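You operate a simulated robot arm through the tools that you are given. There is no shell and no other tool.

The job below is to be done with a simulated robot arm. You get a single attempt, and the scene is never put back.

Task
Glue the grey felt square on the cart's brown square block and press it down.
Fine: yellow brush over the block's top, back in its tin; square in the middle; leave the others. Set down upright: yellow brush. A coat counts when it lies all over at full strength: go over it till it gets no stronger.

The check looks at the end state, three seconds after you hand in, the way a careful person would. Anything else that was tipped, shoved, dropped, spilled or broken makes it a failure.

Robot
A 6-joint arm with a two-finger gripper, fixed in place. Base frame: the origin is on the floor under the middle of its stand, x ahead of it, y to its left, z up; the work surface is at about z = 0.62. Lengths are in m, angles in rad, forces in N, time in s.
With the tool pointing down near the work surface it reaches from about 0.52 to 0.8 m from the base axis. Its first joint turns from -2.897 to 2.897 rad. Payload 1.66 kg.
Tool frame: the origin (TCP) lies between the finger pads and is the grasp point; the fingertips stand 0.016 m ahead of it; z points along the fingers, y is the line along which they close. The gripper opens to 0.111 m; its body begins 0.104 m behind the TCP.
Orientation is that of the tool frame in the base frame, as a unit quaternion [w, x, y, z]. With the fingers straight down and closing along the base's y, the tool's x points along the base's -x, its y along +y and its z along -z.

Tools
- The arm moves only by the tool send_rows. Its argument "motion" is text: rows parted by semicolons, each of 6 numbers parted by spaces: the shift along the base's x, y, z in units of 25 mm (1.0 is 25 mm), then the turn, a rotation vector about the base's x, y, z in units of 5 degrees (1.0 is 5 degrees). In form: x y z rx ry rz; .... A call has 1 to 20 rows; each row shifts and turns the commanded pose from where the row before left it. "claw" is the opening, from 0 (shut) to 1 (fully open), set as the call begins (left out, the last holds). A call with a number of a shift or a turn outside -1 to 1 is refused whole. A row lasts 0.2 s, in which the tool goes at most 0.05 m and 0.15 rad; a call with a longer step from one row to the next is refused whole, and so is a gripper value outside its range. A pose out of reach is approached as far as the arm can. The call stops where the force on the tool passes 40 N (or 10 N more than at its start, if that is more) or the arm is blocked; 0.2 s more then pass. The fingers move at their own pace (about 0.1698 m/s each) and stop on an object; they squeeze with about 32 N. The grip force told is the motor's: it shows also when the fingers shut on nothing. Time passes only in rows, and 0.2 s behind the last, so rows that do not move let the fingers close. It gives the time, the measured TCP pose, the force on the tool (base axes), the opening and the grip force at its end, in the units of the frame above (readings bear some noise), with the torque about the TCP (base axes, N m) and any sound that the robot's microphone picked up.
- Cameras (640 x 400 px; columns grow to the right, rows downward): "scene" is fixed at [0.049, -0.6507, 1.4109]; the picture's right is [0.90, -0.44, 0.00], its down [-0.20, -0.40, -0.89] and it looks along [0.39, 0.80, -0.45] (base axes); focal length 336 px, centre (320, 200). "wrist" rides on the gripper at [0.07, 0.013, -0.143] in the tool frame; the picture's right is [-0.19, 0.98, 0.00], its down [-0.87, -0.17, -0.47] and it looks along [-0.46, -0.09, 0.88] (tool axes); focal length 230 px, centre (320, 200). There is no depth. A picture from a camera that has moved, and an enlarged one, comes with that camera's place and axes in the base frame and with its lens.
- grab_frame(camera): a new picture of that camera. No time passes.
- lift_body(by): moves the trunk up (or, below 0, down) by that many m; the arm rides with it, the base frame stays. It gives what a move gives, with no picture.
- close_up(camera, box): a new picture of the part [left, top, right, bottom] of that camera's present view, enlarged. No time passes.
- sign_off(): hands the job in; it is judged then, once.

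Nothing tells you positions but the pictures and the camera data. Unless the task says otherwise, let go and move clear before handing in.

The tools are called after ">>>" as name(argument=value, ...) on one line, values as JSON. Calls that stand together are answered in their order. send_rows: Moves the arm, as the interface text tells. Its arguments: {"type":"object","properties":{"motion":{"type":"string"},"claw":{"type":"number"}},"required":["motion"]} The other tools are called the same way: lift_body (by) moves the trunk up or down; grab_frame (camera) takes a picture; close_up (camera, box) takes an enlarged picture of a part of a camera's view; sign_off () hands the job in.

At the start:

```text
clock: 0.0
tcp_pos: [0.3538, 0.0915, 1.0152]
tool_rot: [0.0, 0.0, 1.0, 0.0]
wrist_force: [-0.3, -0.1, -0.4]
moment: [-0.01, -0.01, 0.0]
gripper_width: 0.1108
finger_force: 0.0
trunk travel left (down, up): [-0.05, 0.54]
```

scene: 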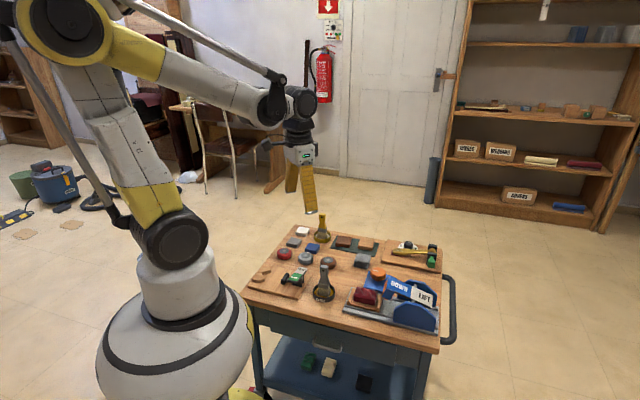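
wrist: 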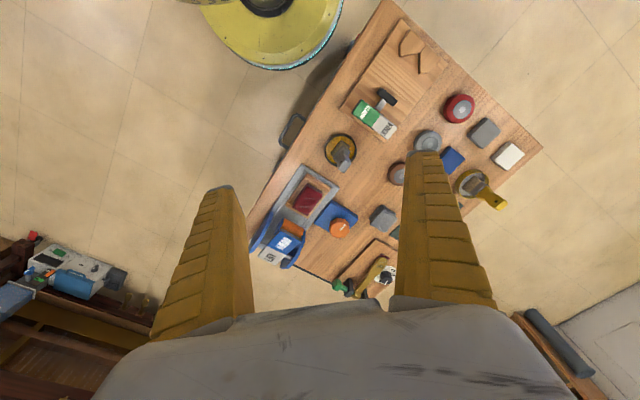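

The cart stands ahead of the arm with many small items, two brushes in tins (one yellow-handled at the far left and one grey in front). I'll take enlarged pictures first to identify the block, felt squares and brushes.

>>> close_up(camera="scene", box=[240, 210, 350, 310])

>>> close_up(camera="scene", box=[330, 220, 450, 340])

>>> close_up(camera="wrist", box=[320, 20, 540, 160])

>>> close_up(camera="wrist", box=[240, 120, 520, 300])

```text
4.00 times, centred on (295, 260) of scene
camera zoom: at [0.049, -0.6507, 1.4109], right [0.9, -0.44, 0.0], down [-0.2, -0.4, -0.89], along [0.39, 0.8, -0.45], focal length 1345 px, centre (420, -40)
```

zoom: 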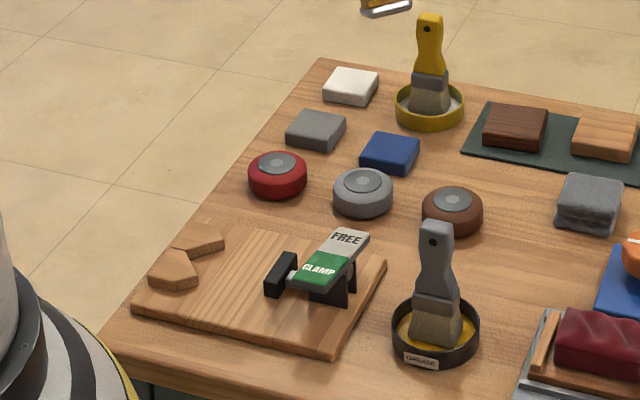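

```text
3.33 times, centred on (390, 280) of scene
camera zoom: at [0.049, -0.6507, 1.4109], right [0.9, -0.44, 0.0], down [-0.2, -0.4, -0.89], along [0.39, 0.8, -0.45], focal length 1120 px, centre (87, -67)
```

zoom: 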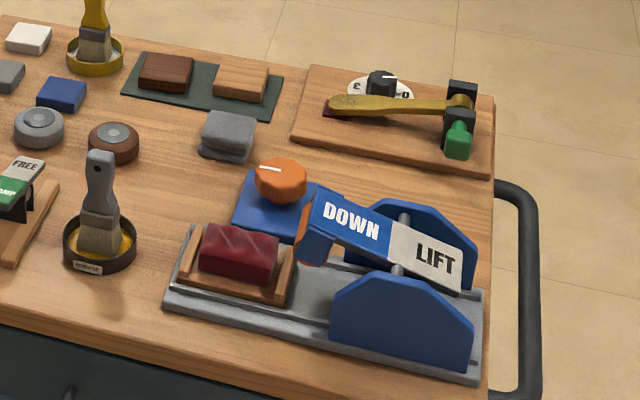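

```text
2.86 times, centred on (430, 90) of wrist
camera zoom: at [0.2838, 0.1065, 1.1579], right [0.19, 0.98, 0.0], down [0.87, -0.17, 0.47], along [0.46, -0.09, -0.88], focal length 657 px, centre (6, 514)
```

zoom: 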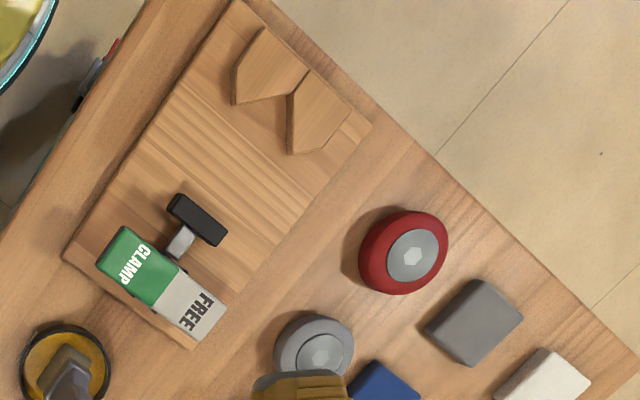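

```text
2.22 times, centred on (380, 210) of wrist
camera zoom: at [0.2838, 0.1065, 1.1579], right [0.19, 0.98, 0.0], down [0.87, -0.17, 0.47], along [0.46, -0.09, -0.88], focal length 511 px, centre (187, 178)
```

zoom: 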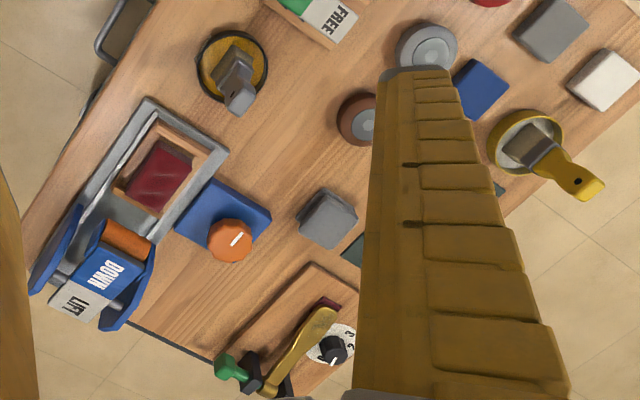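

I see felt squares (white, grey, blue) near the far-left edge, the yellow brush in its yellow tin at about (0.585, 0.43), and a dark brown block and a lighter wood block on a green mat at about (0.64, 0.335) and (0.71, 0.28). Next I move the arm high over that area for a better wrist view.

>>> send_rows(motion="0.3 1 -0.1 0 0 0;0.3 1 -0.1 0 0 0;0.3 1 -0.1 0 0 0;0.3 1 -0.1 0 0 0;0.3 1 -0.1 0 0 0;0.3 1 -0.1 0 0 0;0.3 1 -0.1 0 0 0;0.3 1 -0.1 0 0 0;0.3 1 -0.1 0 0 0;0.3 1 -0.1 0 0 0;0.3 1 -0.1 0 0 0;0.3 1 -0.1 0 0 0;0 0 0 0 0 0", claw=1)

>>> grab_frame(camera="wrist")

>>> grab_frame(camera="scene")

```text
clock: 2.8
tcp_pos: [0.4453, 0.3928, 0.9828]
tool_rot: [0.0, 0.001, 1.0, 0.0]
wrist_force: [-0.5, 0.3, 0.0]
moment: [-0.05, -0.01, 0.04]
gripper_width: 0.111
finger_force: 0.1
trunk travel left (down, up): [-0.05, 0.54]
```

```text
taken
camera wrist: at [0.375, 0.4073, 1.1269], right [0.19, 0.98, 0.0], down [0.87, -0.17, 0.47], along [0.46, -0.09, -0.88], focal length 230 px, centre (320, 200)
```

wrist: 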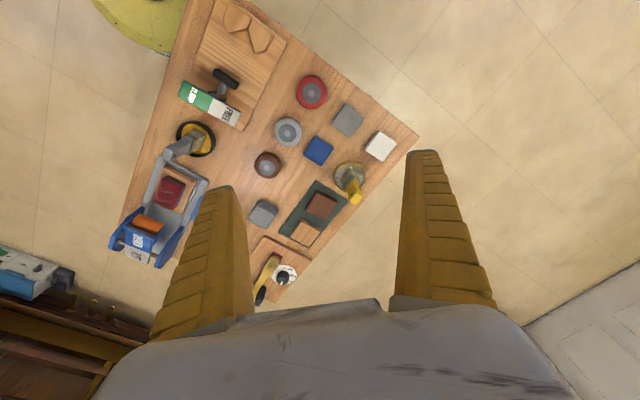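

```text
taken
```

scene: 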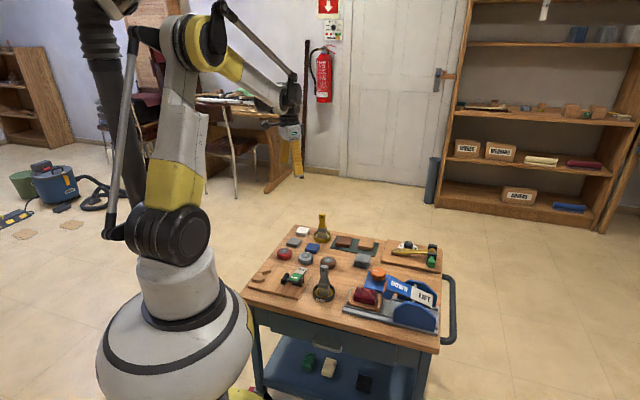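

The whole group is now in the wrist view between the fingers. I zoom in to see the block shapes, colours, and angles.

>>> close_up(camera="wrist", box=[300, 90, 430, 171])

>>> close_up(camera="wrist", box=[240, 170, 370, 251])

>>> close_up(camera="scene", box=[285, 205, 385, 268])

>>> close_up(camera="scene", box=[305, 210, 345, 250])

```text
4.92 times, centred on (365, 130) of wrist
camera zoom: at [0.375, 0.4073, 1.1269], right [0.19, 0.98, 0.0], down [0.87, -0.17, 0.47], along [0.46, -0.09, -0.88], focal length 1133 px, centre (98, 542)
```

zoom: 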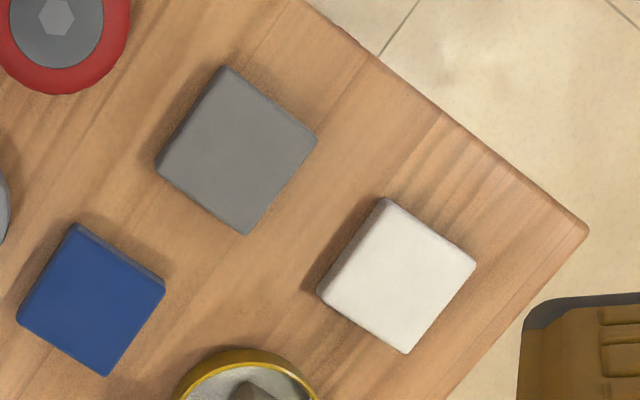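

```text
4.92 times, centred on (305, 210) of wrist
camera zoom: at [0.375, 0.4073, 1.1269], right [0.19, 0.98, 0.0], down [0.87, -0.17, 0.47], along [0.46, -0.09, -0.88], focal length 1133 px, centre (394, 148)
```

zoom: 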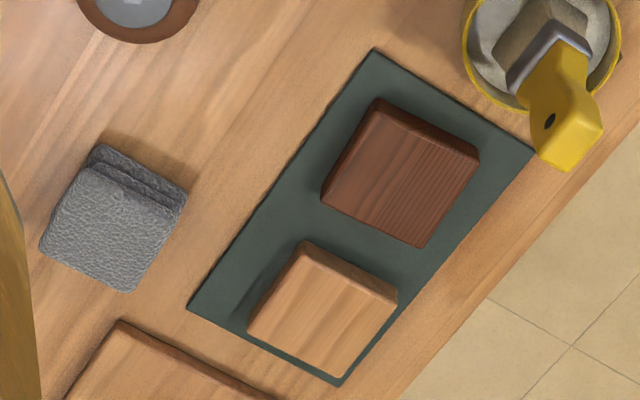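

```text
6.35 times, centred on (335, 236) of scene
camera zoom: at [0.049, -0.6507, 1.4109], right [0.9, -0.44, 0.0], down [-0.2, -0.4, -0.89], along [0.39, 0.8, -0.45], focal length 2134 px, centre (225, -32)
```

zoom: 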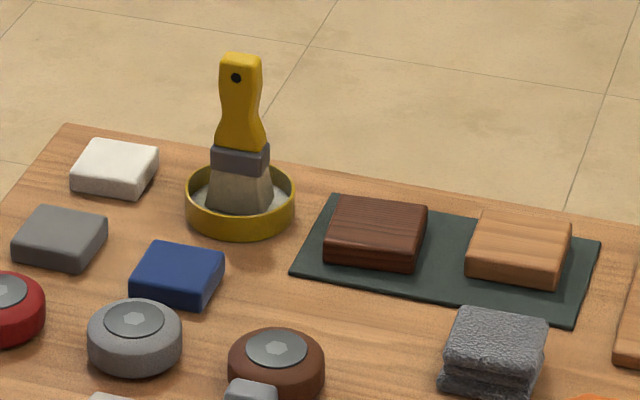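

```text
10.00 times, centred on (325, 230) of scene
camera zoom: at [0.049, -0.6507, 1.4109], right [0.9, -0.44, 0.0], down [-0.2, -0.4, -0.89], along [0.39, 0.8, -0.45], focal length 3361 px, centre (270, -100)
```

zoom: 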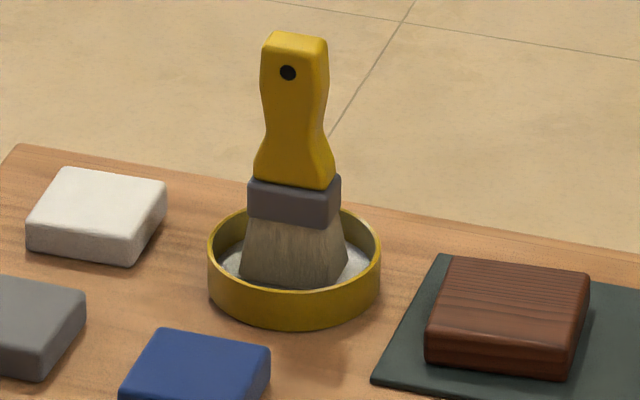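

The dark brown block (about 56 mm) sits at about (0.655, 0.355) beside the lighter one. The grey felt (about 48 mm, turned about 45°) is at about (0.462, 0.449), and the yellow brush stands in its tin at about (0.585, 0.43) with its broad side turned about 45°. I turn the tool -45° and come lower for a more accurate look.

>>> send_rows(motion="0.475 0.33 -0.59 0 0 -1;0.475 0.33 -0.59 0 0 -1;0.475 0.33 -0.59 0 0 -1;0.475 0.33 -0.59 0 0 -1;0.475 0.33 -0.59 0 0 -1;0.475 0.33 -0.59 0 0 -1;0.475 0.33 -0.59 0 0 -1;0.475 0.33 -0.59 0 0 -1;0.475 0.33 -0.59 0 0 -1;0 0 0 0 0 0;0 0 0 0 0 0")

>>> grab_frame(camera="wrist")

>>> grab_frame(camera="scene")

```text
clock: 5.2
tcp_pos: [0.5521, 0.4662, 0.8487]
tool_rot: [0.0, 0.383, 0.924, 0.0]
wrist_force: [-0.7, 0.3, 0.0]
moment: [0.02, -0.03, -0.01]
gripper_width: 0.1107
finger_force: 0.1
trunk travel left (down, up): [-0.05, 0.54]
```

```text
taken
camera wrist: at [0.5121, 0.5255, 0.9919], right [0.83, 0.56, 0.0], down [0.49, -0.73, 0.47], along [0.26, -0.39, -0.88], focal length 230 px, centre (320, 200)
```

wrist: 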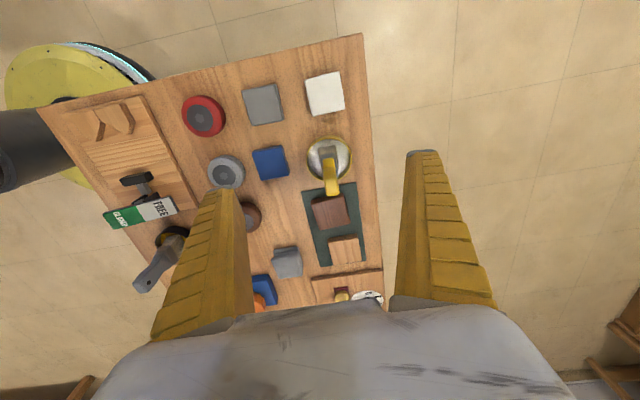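

```text
taken
```

scene: 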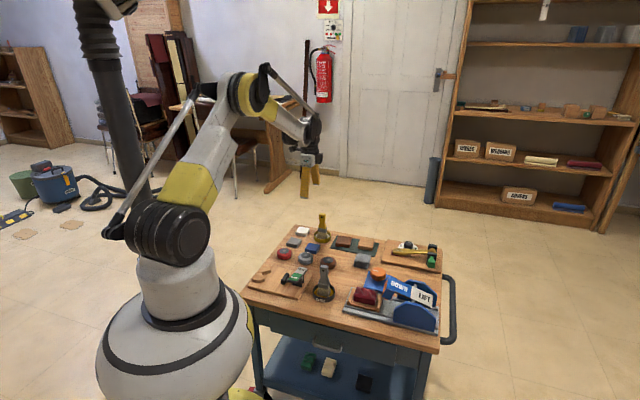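

>>> close_up(camera="wrist", box=[290, 125, 390, 188])

>>> close_up(camera="wrist", box=[290, 180, 390, 243])

>>> close_up(camera="wrist", box=[230, 60, 360, 141])

```text
6.35 times, centred on (340, 156) of wrist
camera zoom: at [0.5121, 0.5255, 0.9919], right [0.83, 0.56, 0.0], down [0.49, -0.73, 0.47], along [0.26, -0.39, -0.88], focal length 1461 px, centre (193, 476)
```

zoom: 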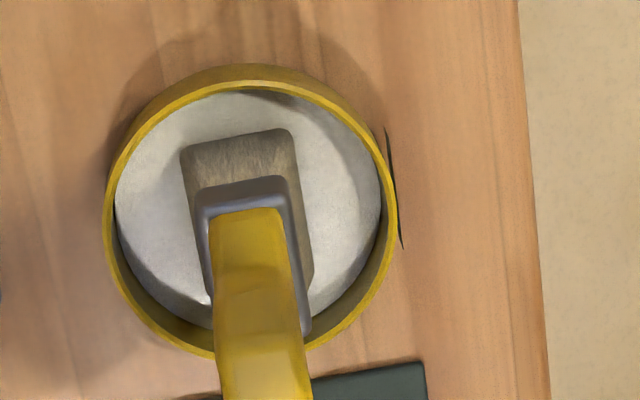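

```text
6.35 times, centred on (340, 212) of wrist
camera zoom: at [0.5121, 0.5255, 0.9919], right [0.83, 0.56, 0.0], down [0.49, -0.73, 0.47], along [0.26, -0.39, -0.88], focal length 1461 px, centre (193, 127)
```

zoom: 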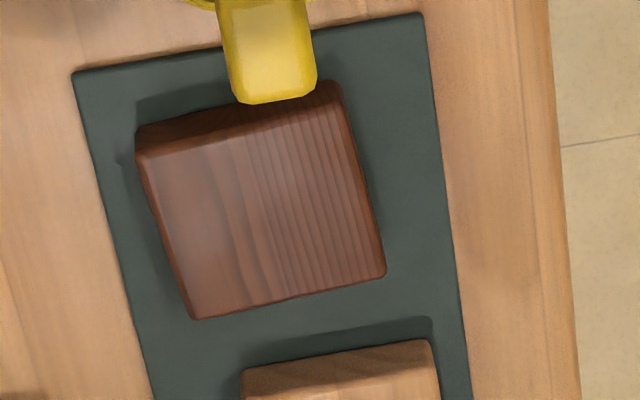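

```text
4.92 times, centred on (295, 100) of wrist
camera zoom: at [0.5121, 0.5255, 0.9919], right [0.83, 0.56, 0.0], down [0.49, -0.73, 0.47], along [0.26, -0.39, -0.88], focal length 1133 px, centre (443, 690)
```

zoom: 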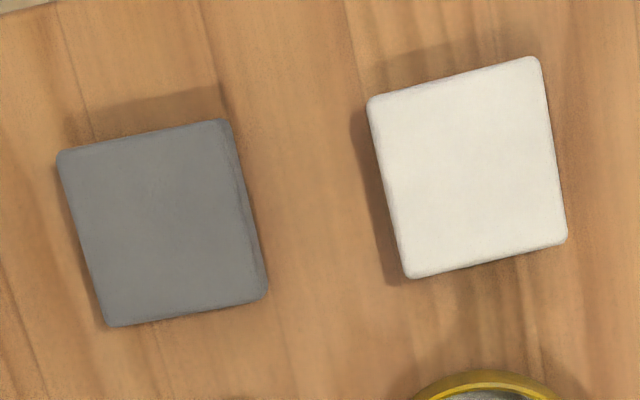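

The tin centre works out at about (0.587, 0.440). The brush is at (0.590, 0.436), 15 mm thick along the 45° line, with its top at about z 0.745. The dark block's top is centred at (0.650, 0.357), 56 mm, turned about 49.6°, and the grey felt is at (0.463, 0.449), turned about 43°. I move directly above the brush handle and check.

>>> send_rows(motion="0.38 -0.3 -0.4 0 0 0;0.38 -0.3 -0.4 0 0 0;0.38 -0.3 -0.4 0 0 0;0.38 -0.3 -0.4 0 0 0;0 0 0 0 0 0;0 0 0 0 0 0")

>>> grab_frame(camera="wrist")

>>> close_up(camera="scene", box=[270, 150, 380, 260])

```text
clock: 6.6
tcp_pos: [0.589, 0.4376, 0.8117]
tool_rot: [0.0, 0.383, 0.924, 0.001]
wrist_force: [1.5, -0.1, 0.6]
moment: [0.01, 0.03, -0.02]
gripper_width: 0.111
finger_force: 0.0
trunk travel left (down, up): [-0.05, 0.54]
```

```text
taken
camera wrist: at [0.5492, 0.4963, 0.9542], right [0.83, 0.56, 0.0], down [0.49, -0.73, 0.47], along [0.26, -0.39, -0.88], focal length 230 px, centre (320, 200)
```

wrist: 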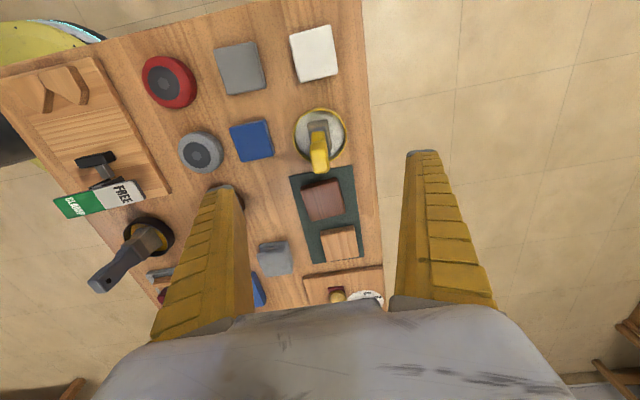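

```text
3.64 times, centred on (325, 205) of scene
camera zoom: at [0.049, -0.6507, 1.4109], right [0.9, -0.44, 0.0], down [-0.2, -0.4, -0.89], along [0.39, 0.8, -0.45], focal length 1222 px, centre (302, 182)
```

zoom: 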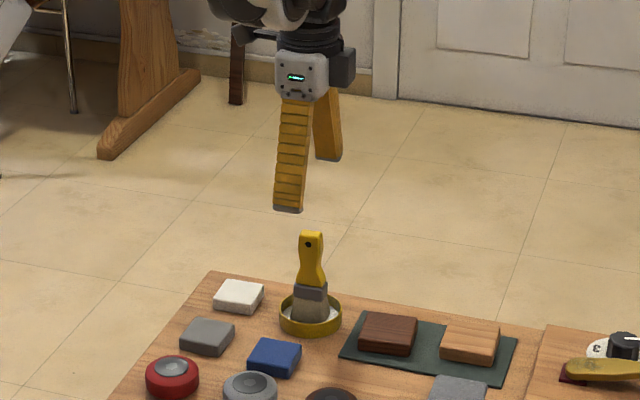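

The open fingers straddle the handle from above. I check the handle position in a wrist zoom before descending.

>>> close_up(camera="wrist", box=[280, 95, 380, 195])

```text
4.00 times, centred on (330, 145) of wrist
camera zoom: at [0.5492, 0.4963, 0.9542], right [0.83, 0.56, 0.0], down [0.49, -0.73, 0.47], along [0.26, -0.39, -0.88], focal length 920 px, centre (280, 420)
```

zoom: 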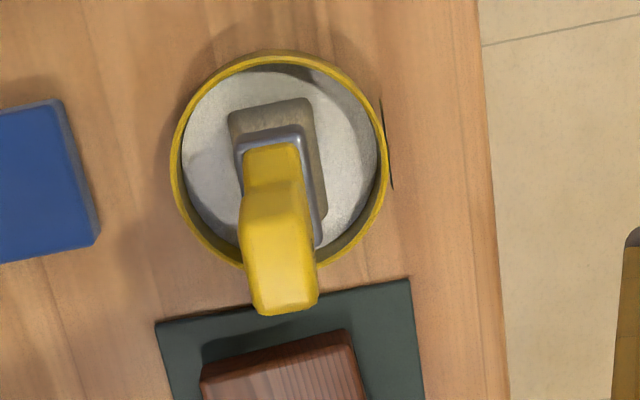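

Two views agree: the handle top is at about (0.591, 0.435, 0.747). I lower straight down to grip the handle at z ≈ 0.718 and close on it.

>>> send_rows(motion="0.016 -0.016 -0.625 0 0 0;0.016 -0.016 -0.625 0 0 0;0.016 -0.016 -0.625 0 0 0;0.016 -0.016 -0.625 0 0 0;0.016 -0.016 -0.625 0 0 0;0 -0.016 -0.625 0 0 0;0 0 0 0 0 0;0 0 0 0 0 0")

>>> close_up(camera="scene", box=[290, 180, 360, 250])

>>> close_up(camera="wrist", box=[240, 90, 440, 215])

```text
clock: 8.4
tcp_pos: [0.5924, 0.4358, 0.7192]
tool_rot: [0.0, 0.383, 0.924, 0.0]
wrist_force: [-0.6, -0.3, 0.2]
moment: [-0.01, 0.02, -0.05]
gripper_width: 0.111
finger_force: 0.0
trunk travel left (down, up): [-0.05, 0.54]
```

```text
5.71 times, centred on (325, 215) of scene
camera zoom: at [0.049, -0.6507, 1.4109], right [0.9, -0.44, 0.0], down [-0.2, -0.4, -0.89], along [0.39, 0.8, -0.45], focal length 1921 px, centre (291, 114)
```

zoom: 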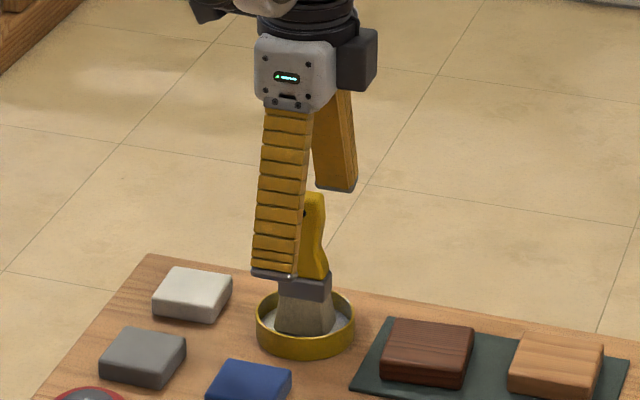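

```text
3.20 times, centred on (340, 152) of wrist
camera zoom: at [0.5513, 0.4946, 0.8625], right [0.83, 0.56, 0.0], down [0.49, -0.73, 0.47], along [0.26, -0.39, -0.88], focal length 736 px, centre (256, 352)
```

zoom: 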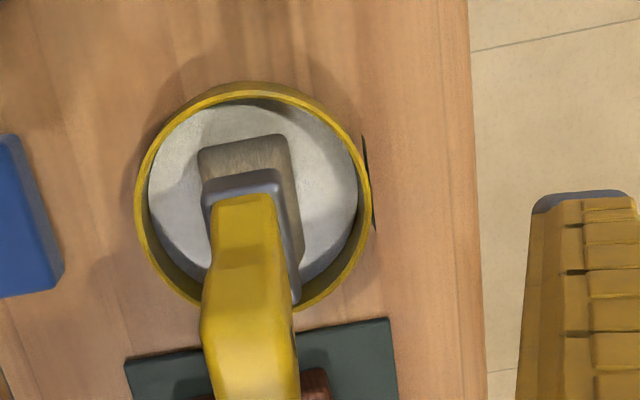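

The handle stands between the fingers, about 2 mm off-centre towards the near finger. I shift slightly and close the fingers.

>>> send_rows(motion="-0.07 -0.07 0 0 0 0;0 0 0 0 0 0")

>>> send_rows(motion="0 0 0 0 0 0;0 0 0 0 0 0;0 0 0 0 0 0;0 0 0 0 0 0", claw=0)

>>> grab_frame(camera="wrist")

>>> close_up(camera="scene", box=[290, 180, 360, 250])

```text
clock: 9.0
tcp_pos: [0.5892, 0.433, 0.7191]
tool_rot: [0.0, 0.383, 0.924, 0.0]
wrist_force: [0.0, 0.1, 0.4]
moment: [0.0, -0.02, 0.0]
gripper_width: 0.1109
finger_force: 0.1
trunk travel left (down, up): [-0.05, 0.54]
```

```text
clock: 10.0
tcp_pos: [0.5882, 0.4325, 0.7202]
tool_rot: [0.0, 0.382, 0.924, 0.0]
wrist_force: [2.2, 0.0, 7.1]
moment: [0.0, -0.06, -0.03]
gripper_width: 0.0127
finger_force: 32.2
trunk travel left (down, up): [-0.05, 0.54]
```

```text
taken
camera wrist: at [0.5488, 0.4919, 0.8626], right [0.83, 0.56, 0.0], down [0.49, -0.73, 0.47], along [0.27, -0.39, -0.88], focal length 230 px, centre (320, 200)
```

wrist: 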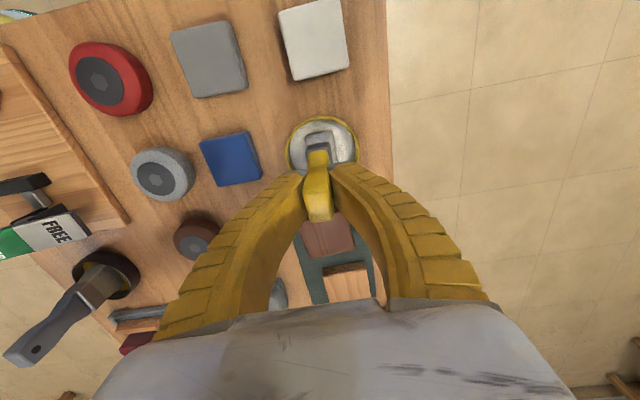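

```text
5.71 times, centred on (325, 215) of scene
camera zoom: at [0.049, -0.6507, 1.4109], right [0.9, -0.44, 0.0], down [-0.2, -0.4, -0.89], along [0.39, 0.8, -0.45], focal length 1921 px, centre (291, 114)
```

zoom: 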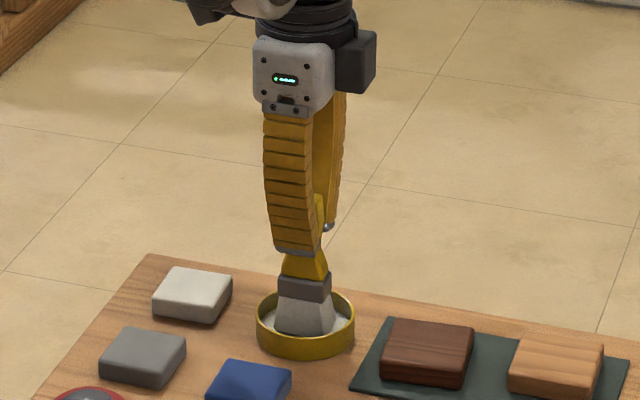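

The fingers hold the handle firmly (12.7 mm wide, 32 N). I now lift the brush straight up out of the tin and check that the tin stays put.

>>> send_rows(motion="0 0 0.4 0 0 0;0 0 0.5 0 0 0;0 0 0.5 0 0 0;0 0 0.5 0 0 0;0 0 0.5 0 0 0;0 0 0 0 0 0")

>>> close_up(camera="scene", box=[290, 180, 360, 250])

>>> grab_frame(camera="wrist")

```text
clock: 11.4
tcp_pos: [0.5897, 0.4314, 0.7778]
tool_rot: [0.0, 0.383, 0.924, 0.0]
wrist_force: [0.0, 0.6, -0.6]
moment: [0.01, 0.03, 0.0]
gripper_width: 0.0097
finger_force: 31.4
trunk travel left (down, up): [-0.05, 0.54]
```

```text
5.71 times, centred on (325, 215) of scene
camera zoom: at [0.049, -0.6507, 1.4109], right [0.9, -0.44, 0.0], down [-0.2, -0.4, -0.89], along [0.39, 0.8, -0.45], focal length 1921 px, centre (291, 114)
```

zoom: 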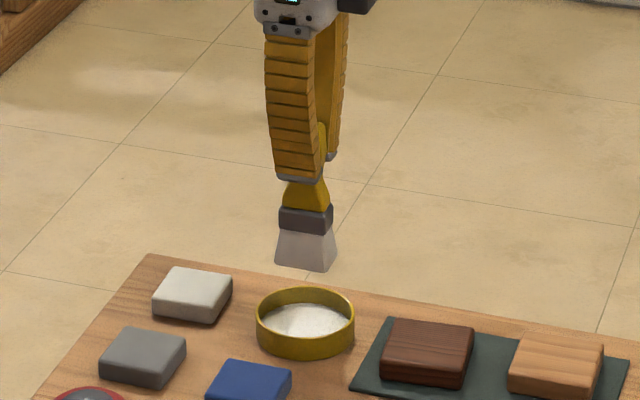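

```text
taken
camera wrist: at [0.5503, 0.4923, 0.9215], right [0.83, 0.56, 0.0], down [0.49, -0.73, 0.47], along [0.26, -0.39, -0.88], focal length 230 px, centre (320, 200)
```

wrist: 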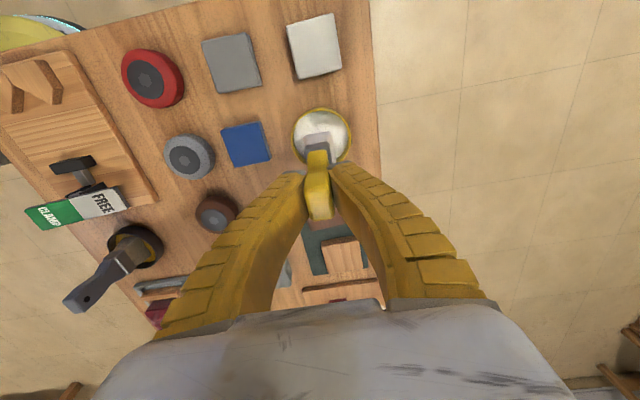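

The brush came out cleanly with white glue on its bristles, and the tin stayed in place. I look closely at how the brush sits in the grip.

>>> close_up(camera="wrist", box=[270, 100, 370, 230])

>>> close_up(camera="scene", box=[310, 185, 345, 235])

```text
3.08 times, centred on (320, 165) of wrist
camera zoom: at [0.5503, 0.4923, 0.9215], right [0.83, 0.56, 0.0], down [0.49, -0.73, 0.47], along [0.26, -0.39, -0.88], focal length 708 px, centre (320, 308)
```

zoom: 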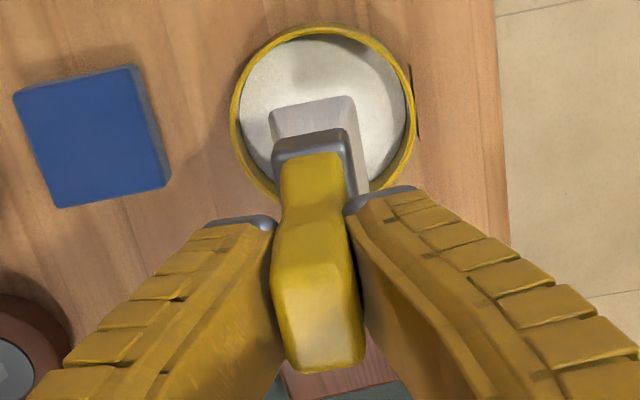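

```text
8.00 times, centred on (328, 210) of scene
camera zoom: at [0.049, -0.6507, 1.4109], right [0.9, -0.44, 0.0], down [-0.2, -0.4, -0.89], along [0.39, 0.8, -0.45], focal length 2689 px, centre (260, 120)
```

zoom: 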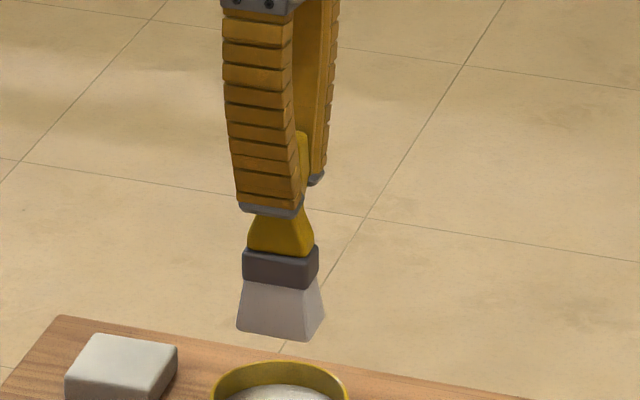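

The brush hangs vertically, and its bristle footprint (about 29×42 mm) is centred under the TCP. I now carry it over the dark brown block, turning 5.5° to line up with it, and check alignment before touching.

>>> send_rows(motion="0.597 -0.757 0 0 0 0.275;0.597 -0.757 0 0 0 0.275;0.597 -0.757 0 0 0 0.275;0.597 -0.757 0 0 0 0.275;0 0 0 0 0 0;0 0 -0.4 0 0 0;0 0 0 0 0 0")

>>> close_up(camera="wrist", box=[260, 90, 380, 240])

>>> close_up(camera="scene", box=[310, 185, 380, 255])

```text
clock: 13.0
tcp_pos: [0.6476, 0.3587, 0.7682]
tool_rot: [0.0, 0.337, 0.941, 0.001]
wrist_force: [-0.3, 0.0, -0.9]
moment: [-0.01, 0.02, 0.02]
gripper_width: 0.0098
finger_force: 31.7
trunk travel left (down, up): [-0.05, 0.54]
```

```text
2.67 times, centred on (320, 165) of wrist
camera zoom: at [0.6021, 0.4135, 0.9113], right [0.77, 0.64, 0.0], down [0.56, -0.68, 0.47], along [0.3, -0.36, -0.88], focal length 614 px, centre (320, 293)
```

zoom: 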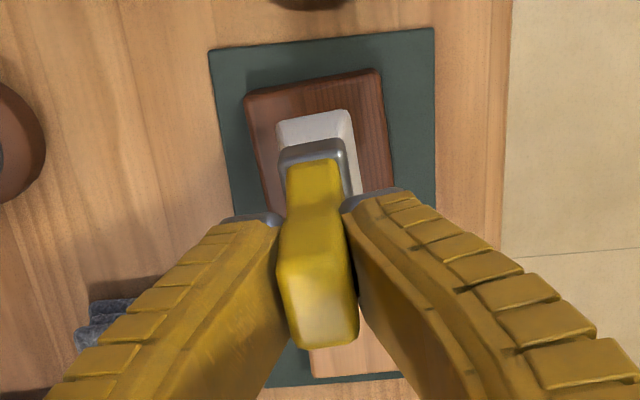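

```text
5.71 times, centred on (345, 220) of scene
camera zoom: at [0.049, -0.6507, 1.4109], right [0.9, -0.44, 0.0], down [-0.2, -0.4, -0.89], along [0.39, 0.8, -0.45], focal length 1921 px, centre (177, 86)
```

zoom: 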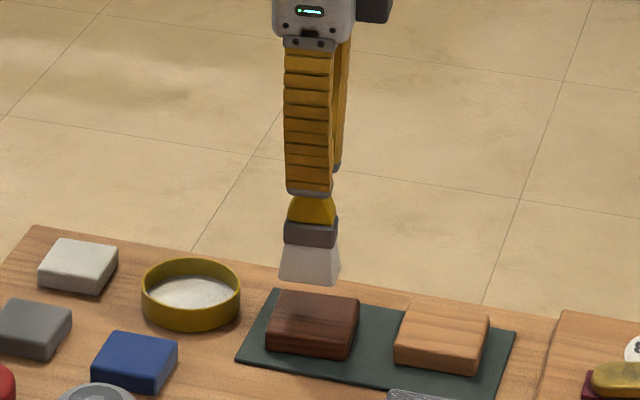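

The brush is square over the block. The wrist view puts the bristle centre about 3 mm short of the block's middle, so I correct that and come down near the surface.

>>> send_rows(motion="0.096 -0.08 0 0 0 0;0 0 -0.5 0 0 0;0 0 -0.4 0 0 0;0 0 0 0 0 0")

>>> close_up(camera="scene", box=[325, 205, 375, 255])

>>> close_up(camera="wrist", box=[280, 90, 360, 150])

```text
clock: 14.0
tcp_pos: [0.6509, 0.3552, 0.745]
tool_rot: [0.0, 0.336, 0.942, 0.0]
wrist_force: [0.0, 0.4, -1.4]
moment: [0.01, -0.02, 0.02]
gripper_width: 0.01
finger_force: 31.5
trunk travel left (down, up): [-0.05, 0.54]
```

```text
8.00 times, centred on (350, 230) of scene
camera zoom: at [0.049, -0.6507, 1.4109], right [0.9, -0.44, 0.0], down [-0.2, -0.4, -0.89], along [0.39, 0.8, -0.45], focal length 2689 px, centre (80, -40)
```

zoom: 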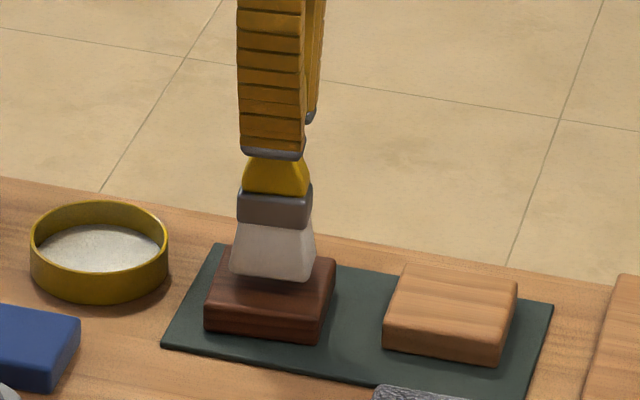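

```text
6.67 times, centred on (320, 120) of wrist
camera zoom: at [0.6053, 0.4102, 0.8879], right [0.77, 0.64, 0.0], down [0.56, -0.68, 0.47], along [0.3, -0.36, -0.88], focal length 1534 px, centre (320, 733)
```

zoom: 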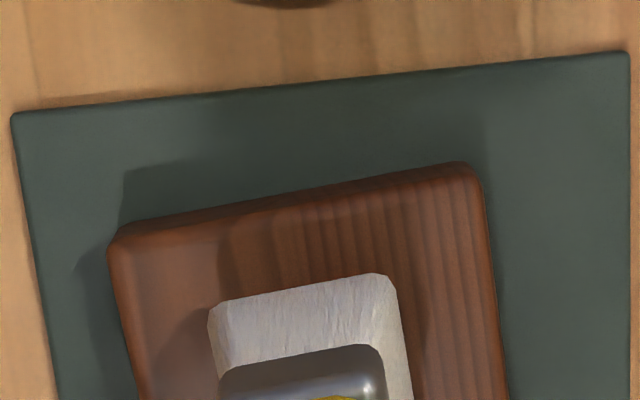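

The bristles hover a few millimetres above the block's top. I lower in small steps, watching the force.

>>> send_rows(motion="0 0 -0.08 0 0 0;0 0 -0.08 0 0 0;0 0 0 0 0 0")

>>> send_rows(motion="0 0 -0.04 0 0 0;0 0 -0.04 0 0 0;0 0 0 0 0 0")

>>> close_up(camera="scene", box=[330, 215, 370, 255])

```text
clock: 14.8
tcp_pos: [0.6508, 0.355, 0.7413]
tool_rot: [0.0, 0.337, 0.942, 0.0]
wrist_force: [-0.5, 0.0, -1.0]
moment: [-0.02, -0.03, -0.01]
gripper_width: 0.01
finger_force: 32.2
trunk travel left (down, up): [-0.05, 0.54]
```

```text
clock: 15.6
tcp_pos: [0.6506, 0.3554, 0.7393]
tool_rot: [0.0, 0.337, 0.941, 0.0]
wrist_force: [-0.4, 0.5, -0.1]
moment: [0.0, 0.0, -0.01]
gripper_width: 0.0095
finger_force: 32.0
trunk travel left (down, up): [-0.05, 0.54]
```

```text
10.00 times, centred on (350, 235) of scene
camera zoom: at [0.049, -0.6507, 1.4109], right [0.9, -0.44, 0.0], down [-0.2, -0.4, -0.89], along [0.39, 0.8, -0.45], focal length 3361 px, centre (20, -150)
```

zoom: 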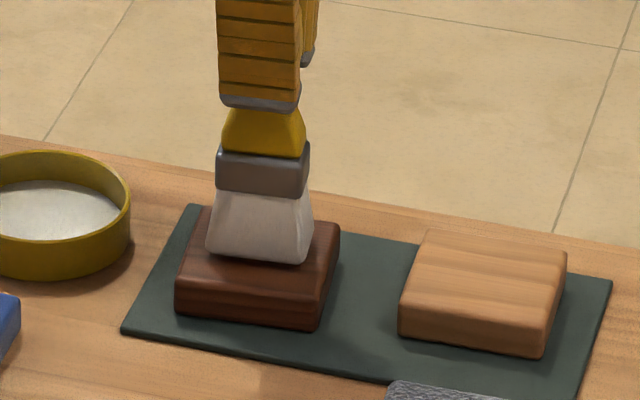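

No contact yet (force unchanged). I continue down in 1 mm steps.

>>> send_rows(motion="0 0 -0.04 0 0 0;0 0 -0.04 0 0 0;0 0 0 0 0 0")

>>> send_rows(motion="0 0 -0.04 0 0 0;0 0 0 0 0 0")

>>> close_up(camera="wrist", box=[280, 90, 360, 150])

>>> close_up(camera="scene", box=[330, 215, 370, 255])

```text
clock: 16.4
tcp_pos: [0.6509, 0.3551, 0.7374]
tool_rot: [0.0, 0.337, 0.941, 0.0]
wrist_force: [0.2, -0.2, 1.2]
moment: [0.03, 0.05, 0.02]
gripper_width: 0.0104
finger_force: 31.9
trunk travel left (down, up): [-0.05, 0.54]
```

```text
clock: 17.0
tcp_pos: [0.6506, 0.3547, 0.7349]
tool_rot: [0.0, 0.337, 0.941, 0.0]
wrist_force: [0.2, 0.0, 2.1]
moment: [0.04, 0.0, -0.02]
gripper_width: 0.011
finger_force: 32.0
trunk travel left (down, up): [-0.05, 0.54]
```

```text
6.67 times, centred on (320, 120) of wrist
camera zoom: at [0.6054, 0.4094, 0.8794], right [0.77, 0.64, 0.0], down [0.56, -0.68, 0.47], along [0.3, -0.36, -0.88], focal length 1534 px, centre (320, 733)
```

zoom: 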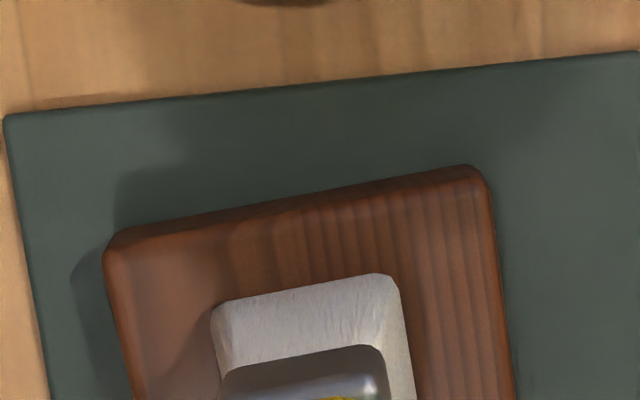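

```text
10.00 times, centred on (350, 235) of scene
camera zoom: at [0.049, -0.6507, 1.4109], right [0.9, -0.44, 0.0], down [-0.2, -0.4, -0.89], along [0.39, 0.8, -0.45], focal length 3361 px, centre (20, -150)
```

zoom: 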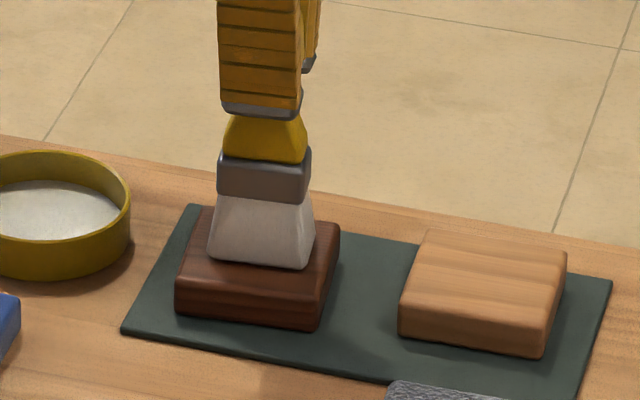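

The force has risen to about 2–3 N, so the bristles touch the block's top. I now make a first brushing pass over the whole top with a light press.

>>> send_rows(motion="-0.274 0.233 -0.03 0 0 0;-0.194 -0.228 0 0 0 0;-0.194 -0.228 0 0 0 0;0.259 0.305 0 0 0 0;0.259 0.305 0 0 0 0;0.259 0.305 0 0 0 0;0.274 -0.233 0 0 0 0;0.274 -0.233 0 0 0 0;-0.259 -0.305 0 0 0 0;-0.259 -0.305 0 0 0 0;-0.259 -0.305 0 0 0 0;-0.274 0.233 0 0 0 0;0.259 0.305 0 0 0 0;0.259 0.305 0 0 0 0;0.259 0.305 0 0 0 0;-0.194 -0.228 0 0 0 0;-0.194 -0.228 0 0 0 0;0 0 0 0 0 0")

>>> close_up(camera="scene", box=[330, 215, 370, 255])

>>> close_up(camera="wrist", box=[280, 90, 360, 150])

```text
clock: 20.8
tcp_pos: [0.6512, 0.3548, 0.7371]
tool_rot: [-0.001, 0.337, 0.942, 0.0]
wrist_force: [-0.4, 2.1, 2.9]
moment: [0.09, 0.02, -0.02]
gripper_width: 0.0109
finger_force: 31.4
trunk travel left (down, up): [-0.05, 0.54]
```

```text
10.00 times, centred on (350, 235) of scene
camera zoom: at [0.049, -0.6507, 1.4109], right [0.9, -0.44, 0.0], down [-0.2, -0.4, -0.89], along [0.39, 0.8, -0.45], focal length 3361 px, centre (20, -150)
```

zoom: 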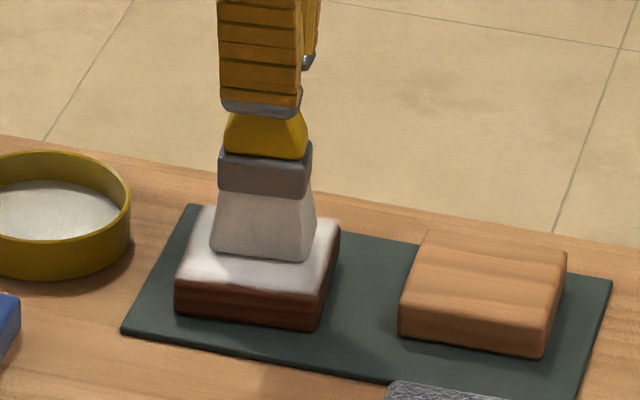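

```text
6.67 times, centred on (320, 120) of wrist
camera zoom: at [0.6057, 0.4101, 0.88], right [0.77, 0.64, 0.0], down [0.56, -0.68, 0.47], along [0.3, -0.36, -0.88], focal length 1534 px, centre (320, 733)
```

zoom: 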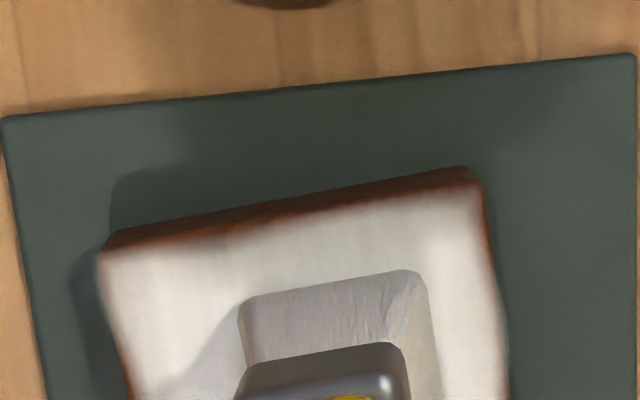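

The first pass laid a white coat, with the edges still a little thin. I make a second pass reaching slightly further to the edges and corners.

>>> send_rows(motion="-0.305 0.259 0 0 0 0;-0.233 -0.274 0 0 0 0;-0.233 -0.274 0 0 0 0;0.311 0.366 0 0 0 0;0.311 0.366 0 0 0 0;0.311 0.366 0 0 0 0;0.305 -0.259 0 0 0 0;0.305 -0.259 0 0 0 0;-0.311 -0.366 0 0 0 0;-0.311 -0.366 0 0 0 0;-0.311 -0.366 0 0 0 0;-0.305 0.259 0 0 0 0;0.311 0.366 0 0 0 0;0.311 0.366 0 0 0 0;0.311 0.366 0 0 0 0;-0.233 -0.274 0 0 0 0;-0.233 -0.274 0 0 0 0;0 0 0.5 0 0 0;0 0 0.5 0 0 0;0 0 0 0 0 0")

>>> close_up(camera="scene", box=[330, 215, 370, 255])

>>> close_up(camera="wrist", box=[270, 90, 370, 170])

```text
clock: 25.0
tcp_pos: [0.6504, 0.357, 0.7632]
tool_rot: [0.0, 0.337, 0.942, 0.0]
wrist_force: [-0.2, 0.1, -1.0]
moment: [-0.03, -0.01, 0.02]
gripper_width: 0.0097
finger_force: 31.6
trunk travel left (down, up): [-0.05, 0.54]
```

```text
10.00 times, centred on (350, 235) of scene
camera zoom: at [0.049, -0.6507, 1.4109], right [0.9, -0.44, 0.0], down [-0.2, -0.4, -0.89], along [0.39, 0.8, -0.45], focal length 3361 px, centre (20, -150)
```

zoom: 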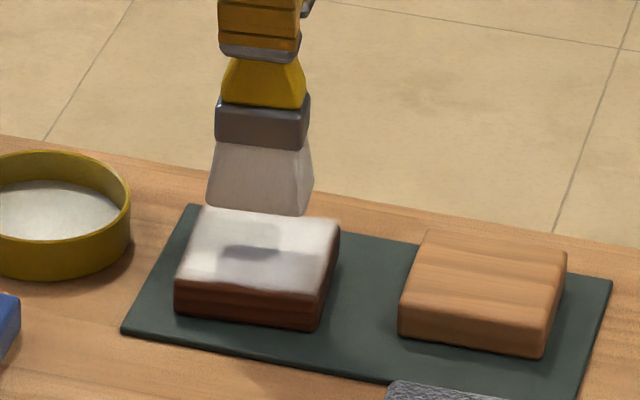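

```text
5.00 times, centred on (320, 130) of wrist
camera zoom: at [0.6049, 0.4116, 0.9047], right [0.77, 0.64, 0.0], down [0.56, -0.68, 0.47], along [0.3, -0.36, -0.88], focal length 1150 px, centre (320, 550)
```

zoom: 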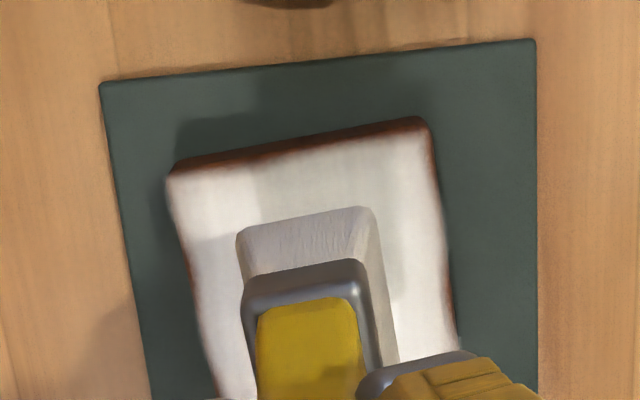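

The coat looks nearly complete; a grey patch in the middle may be the brush's shadow. I lift higher and aside (towards the tin) to see the coat clearly.

>>> send_rows(motion="-0.5 0.6 0.8 0 0 0;-0.5 0.6 0.8 0 0 0;-0.5 0.6 0 0 0 0;0 0 0 0 0 0")

>>> close_up(camera="scene", box=[330, 225, 370, 255])

>>> close_up(camera="wrist", box=[270, 120, 370, 220])

>>> close_up(camera="scene", box=[290, 180, 370, 260])

```text
clock: 26.0
tcp_pos: [0.6162, 0.4023, 0.8019]
tool_rot: [0.0, 0.337, 0.941, 0.001]
wrist_force: [0.7, 0.5, -1.6]
moment: [-0.02, 0.02, 0.03]
gripper_width: 0.0099
finger_force: 32.6
trunk travel left (down, up): [-0.05, 0.54]
```

```text
13.33 times, centred on (350, 240) of scene
camera zoom: at [0.049, -0.6507, 1.4109], right [0.9, -0.44, 0.0], down [-0.2, -0.4, -0.89], along [0.39, 0.8, -0.45], focal length 4482 px, centre (-80, -333)
```

zoom: 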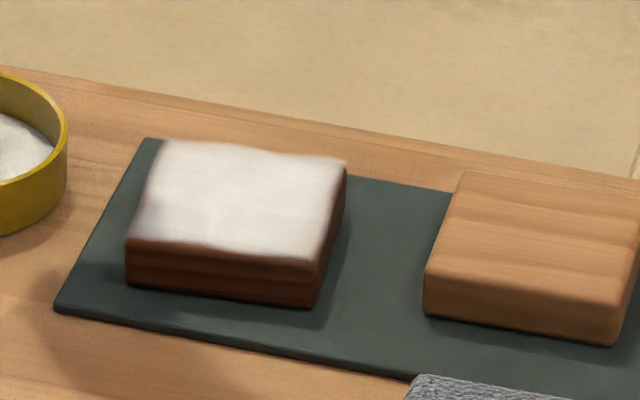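

```text
4.00 times, centred on (320, 170) of wrist
camera zoom: at [0.5694, 0.4571, 0.9449], right [0.77, 0.64, 0.0], down [0.56, -0.68, 0.47], along [0.3, -0.36, -0.88], focal length 920 px, centre (320, 320)
```

zoom: 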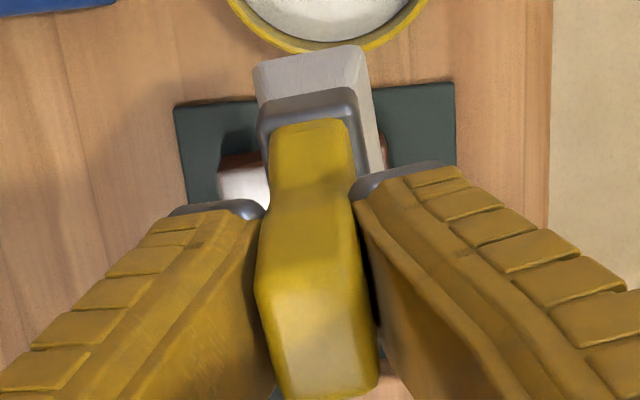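

```text
5.00 times, centred on (330, 220) of scene
camera zoom: at [0.049, -0.6507, 1.4109], right [0.9, -0.44, 0.0], down [-0.2, -0.4, -0.89], along [0.39, 0.8, -0.45], focal length 1681 px, centre (270, 100)
```

zoom: 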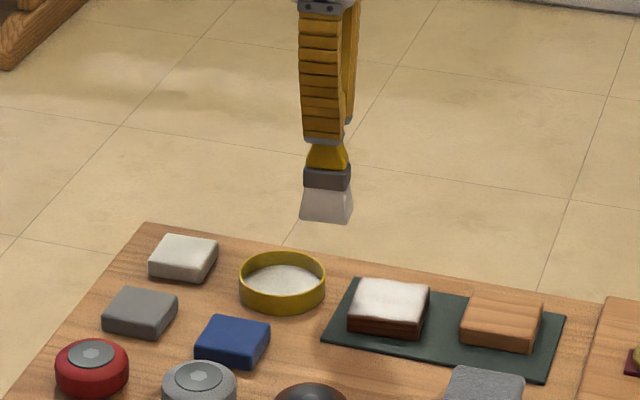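

The coat is nearly even, but the rims look thin, mainly on the right side and the corners. I go back for another pass with a wider reach along all edges.

>>> send_rows(motion="0.5 -0.6 -0.4 0 0 0;0.5 -0.6 -0.4 0 0 0;0.5 -0.6 -0.4 0 0 0;0 0 -0.5 0 0 0;0 0 -0.5 0 0 0;0 0 -0.42 0 0 0;0 0 0 0 0 0")

>>> send_rows(motion="-0.396 0.337 0 0 0 0;-0.233 -0.274 0 0 0 0;-0.233 -0.274 0 0 0 0;0.311 0.366 0 0 0 0;0.311 0.366 0 0 0 0;0.311 0.366 0 0 0 0;0.396 -0.337 0 0 0 0;0.396 -0.337 0 0 0 0;-0.311 -0.366 0 0 0 0;-0.311 -0.366 0 0 0 0;-0.311 -0.366 0 0 0 0;-0.396 0.337 0 0 0 0;-0.396 0.337 0 0 0 0;0.311 0.366 0 0 0 0;0.311 0.366 0 0 0 0;0.311 0.366 0 0 0 0;0.396 -0.337 0 0 0 0;-0.311 -0.366 0 0 0 0;-0.311 -0.366 0 0 0 0;-0.311 -0.366 0 0 0 0")

>>> close_up(camera="scene", box=[330, 215, 370, 255])

```text
clock: 27.6
tcp_pos: [0.6497, 0.3543, 0.7356]
tool_rot: [0.001, 0.337, 0.942, 0.0]
wrist_force: [2.8, -1.3, 8.0]
moment: [-0.11, -0.14, 0.03]
gripper_width: 0.0133
finger_force: 31.8
trunk travel left (down, up): [-0.05, 0.54]
```

```text
clock: 31.8
tcp_pos: [0.6388, 0.3404, 0.7356]
tool_rot: [0.001, 0.337, 0.942, 0.0]
wrist_force: [1.0, 0.6, 6.7]
moment: [0.23, -0.12, 0.02]
gripper_width: 0.0161
finger_force: 31.9
trunk travel left (down, up): [-0.05, 0.54]
```

```text
10.00 times, centred on (350, 235) of scene
camera zoom: at [0.049, -0.6507, 1.4109], right [0.9, -0.44, 0.0], down [-0.2, -0.4, -0.89], along [0.39, 0.8, -0.45], focal length 3361 px, centre (20, -150)
```

zoom: 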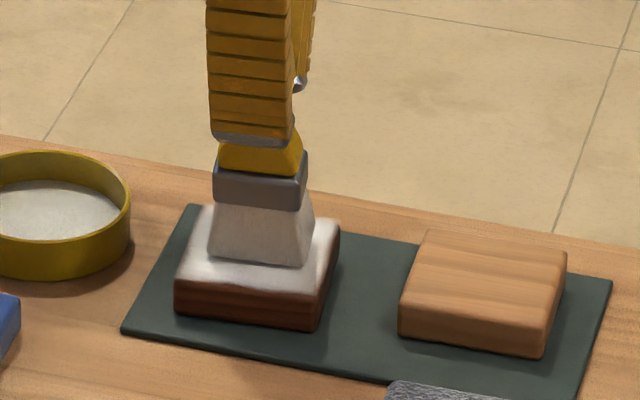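

The brush tilts in the compliant fingers because I pressed harder this time (about 7–8 N), so the bristles lagged. I lift off and check that the brush straightens.

>>> send_rows(motion="0 0 0.5 0 0 0;0.233 0.274 0.5 0 0 0;0.233 0.274 0 0 0 0;0 0 0 0 0 0;0 0 0 0 0 0")

>>> close_up(camera="scene", box=[325, 190, 375, 255])

>>> close_up(camera="wrist", box=[270, 80, 370, 220])

```text
clock: 33.0
tcp_pos: [0.6527, 0.3558, 0.7606]
tool_rot: [0.0, 0.337, 0.941, 0.0]
wrist_force: [-0.1, -0.5, 0.0]
moment: [-0.02, -0.01, 0.0]
gripper_width: 0.0101
finger_force: 32.1
trunk travel left (down, up): [-0.05, 0.54]
```

```text
6.15 times, centred on (350, 222) of scene
camera zoom: at [0.049, -0.6507, 1.4109], right [0.9, -0.44, 0.0], down [-0.2, -0.4, -0.89], along [0.39, 0.8, -0.45], focal length 2069 px, centre (135, 62)
```

zoom: 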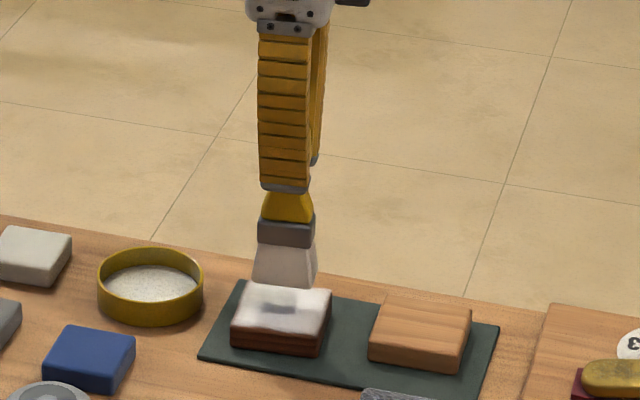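

```text
2.86 times, centred on (320, 150) of wrist
camera zoom: at [0.6062, 0.4112, 0.9033], right [0.77, 0.64, 0.0], down [0.56, -0.68, 0.47], along [0.3, -0.36, -0.88], focal length 657 px, centre (320, 343)
```

zoom: 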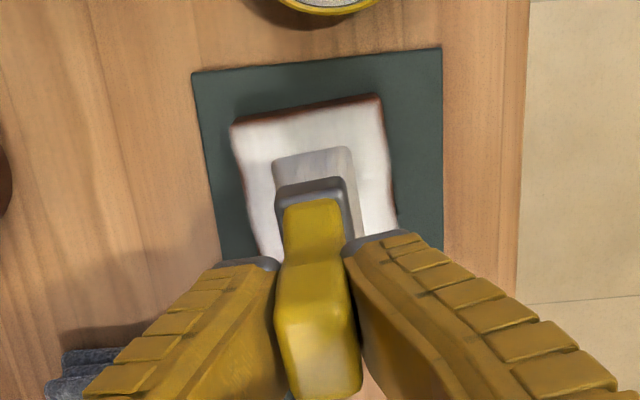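

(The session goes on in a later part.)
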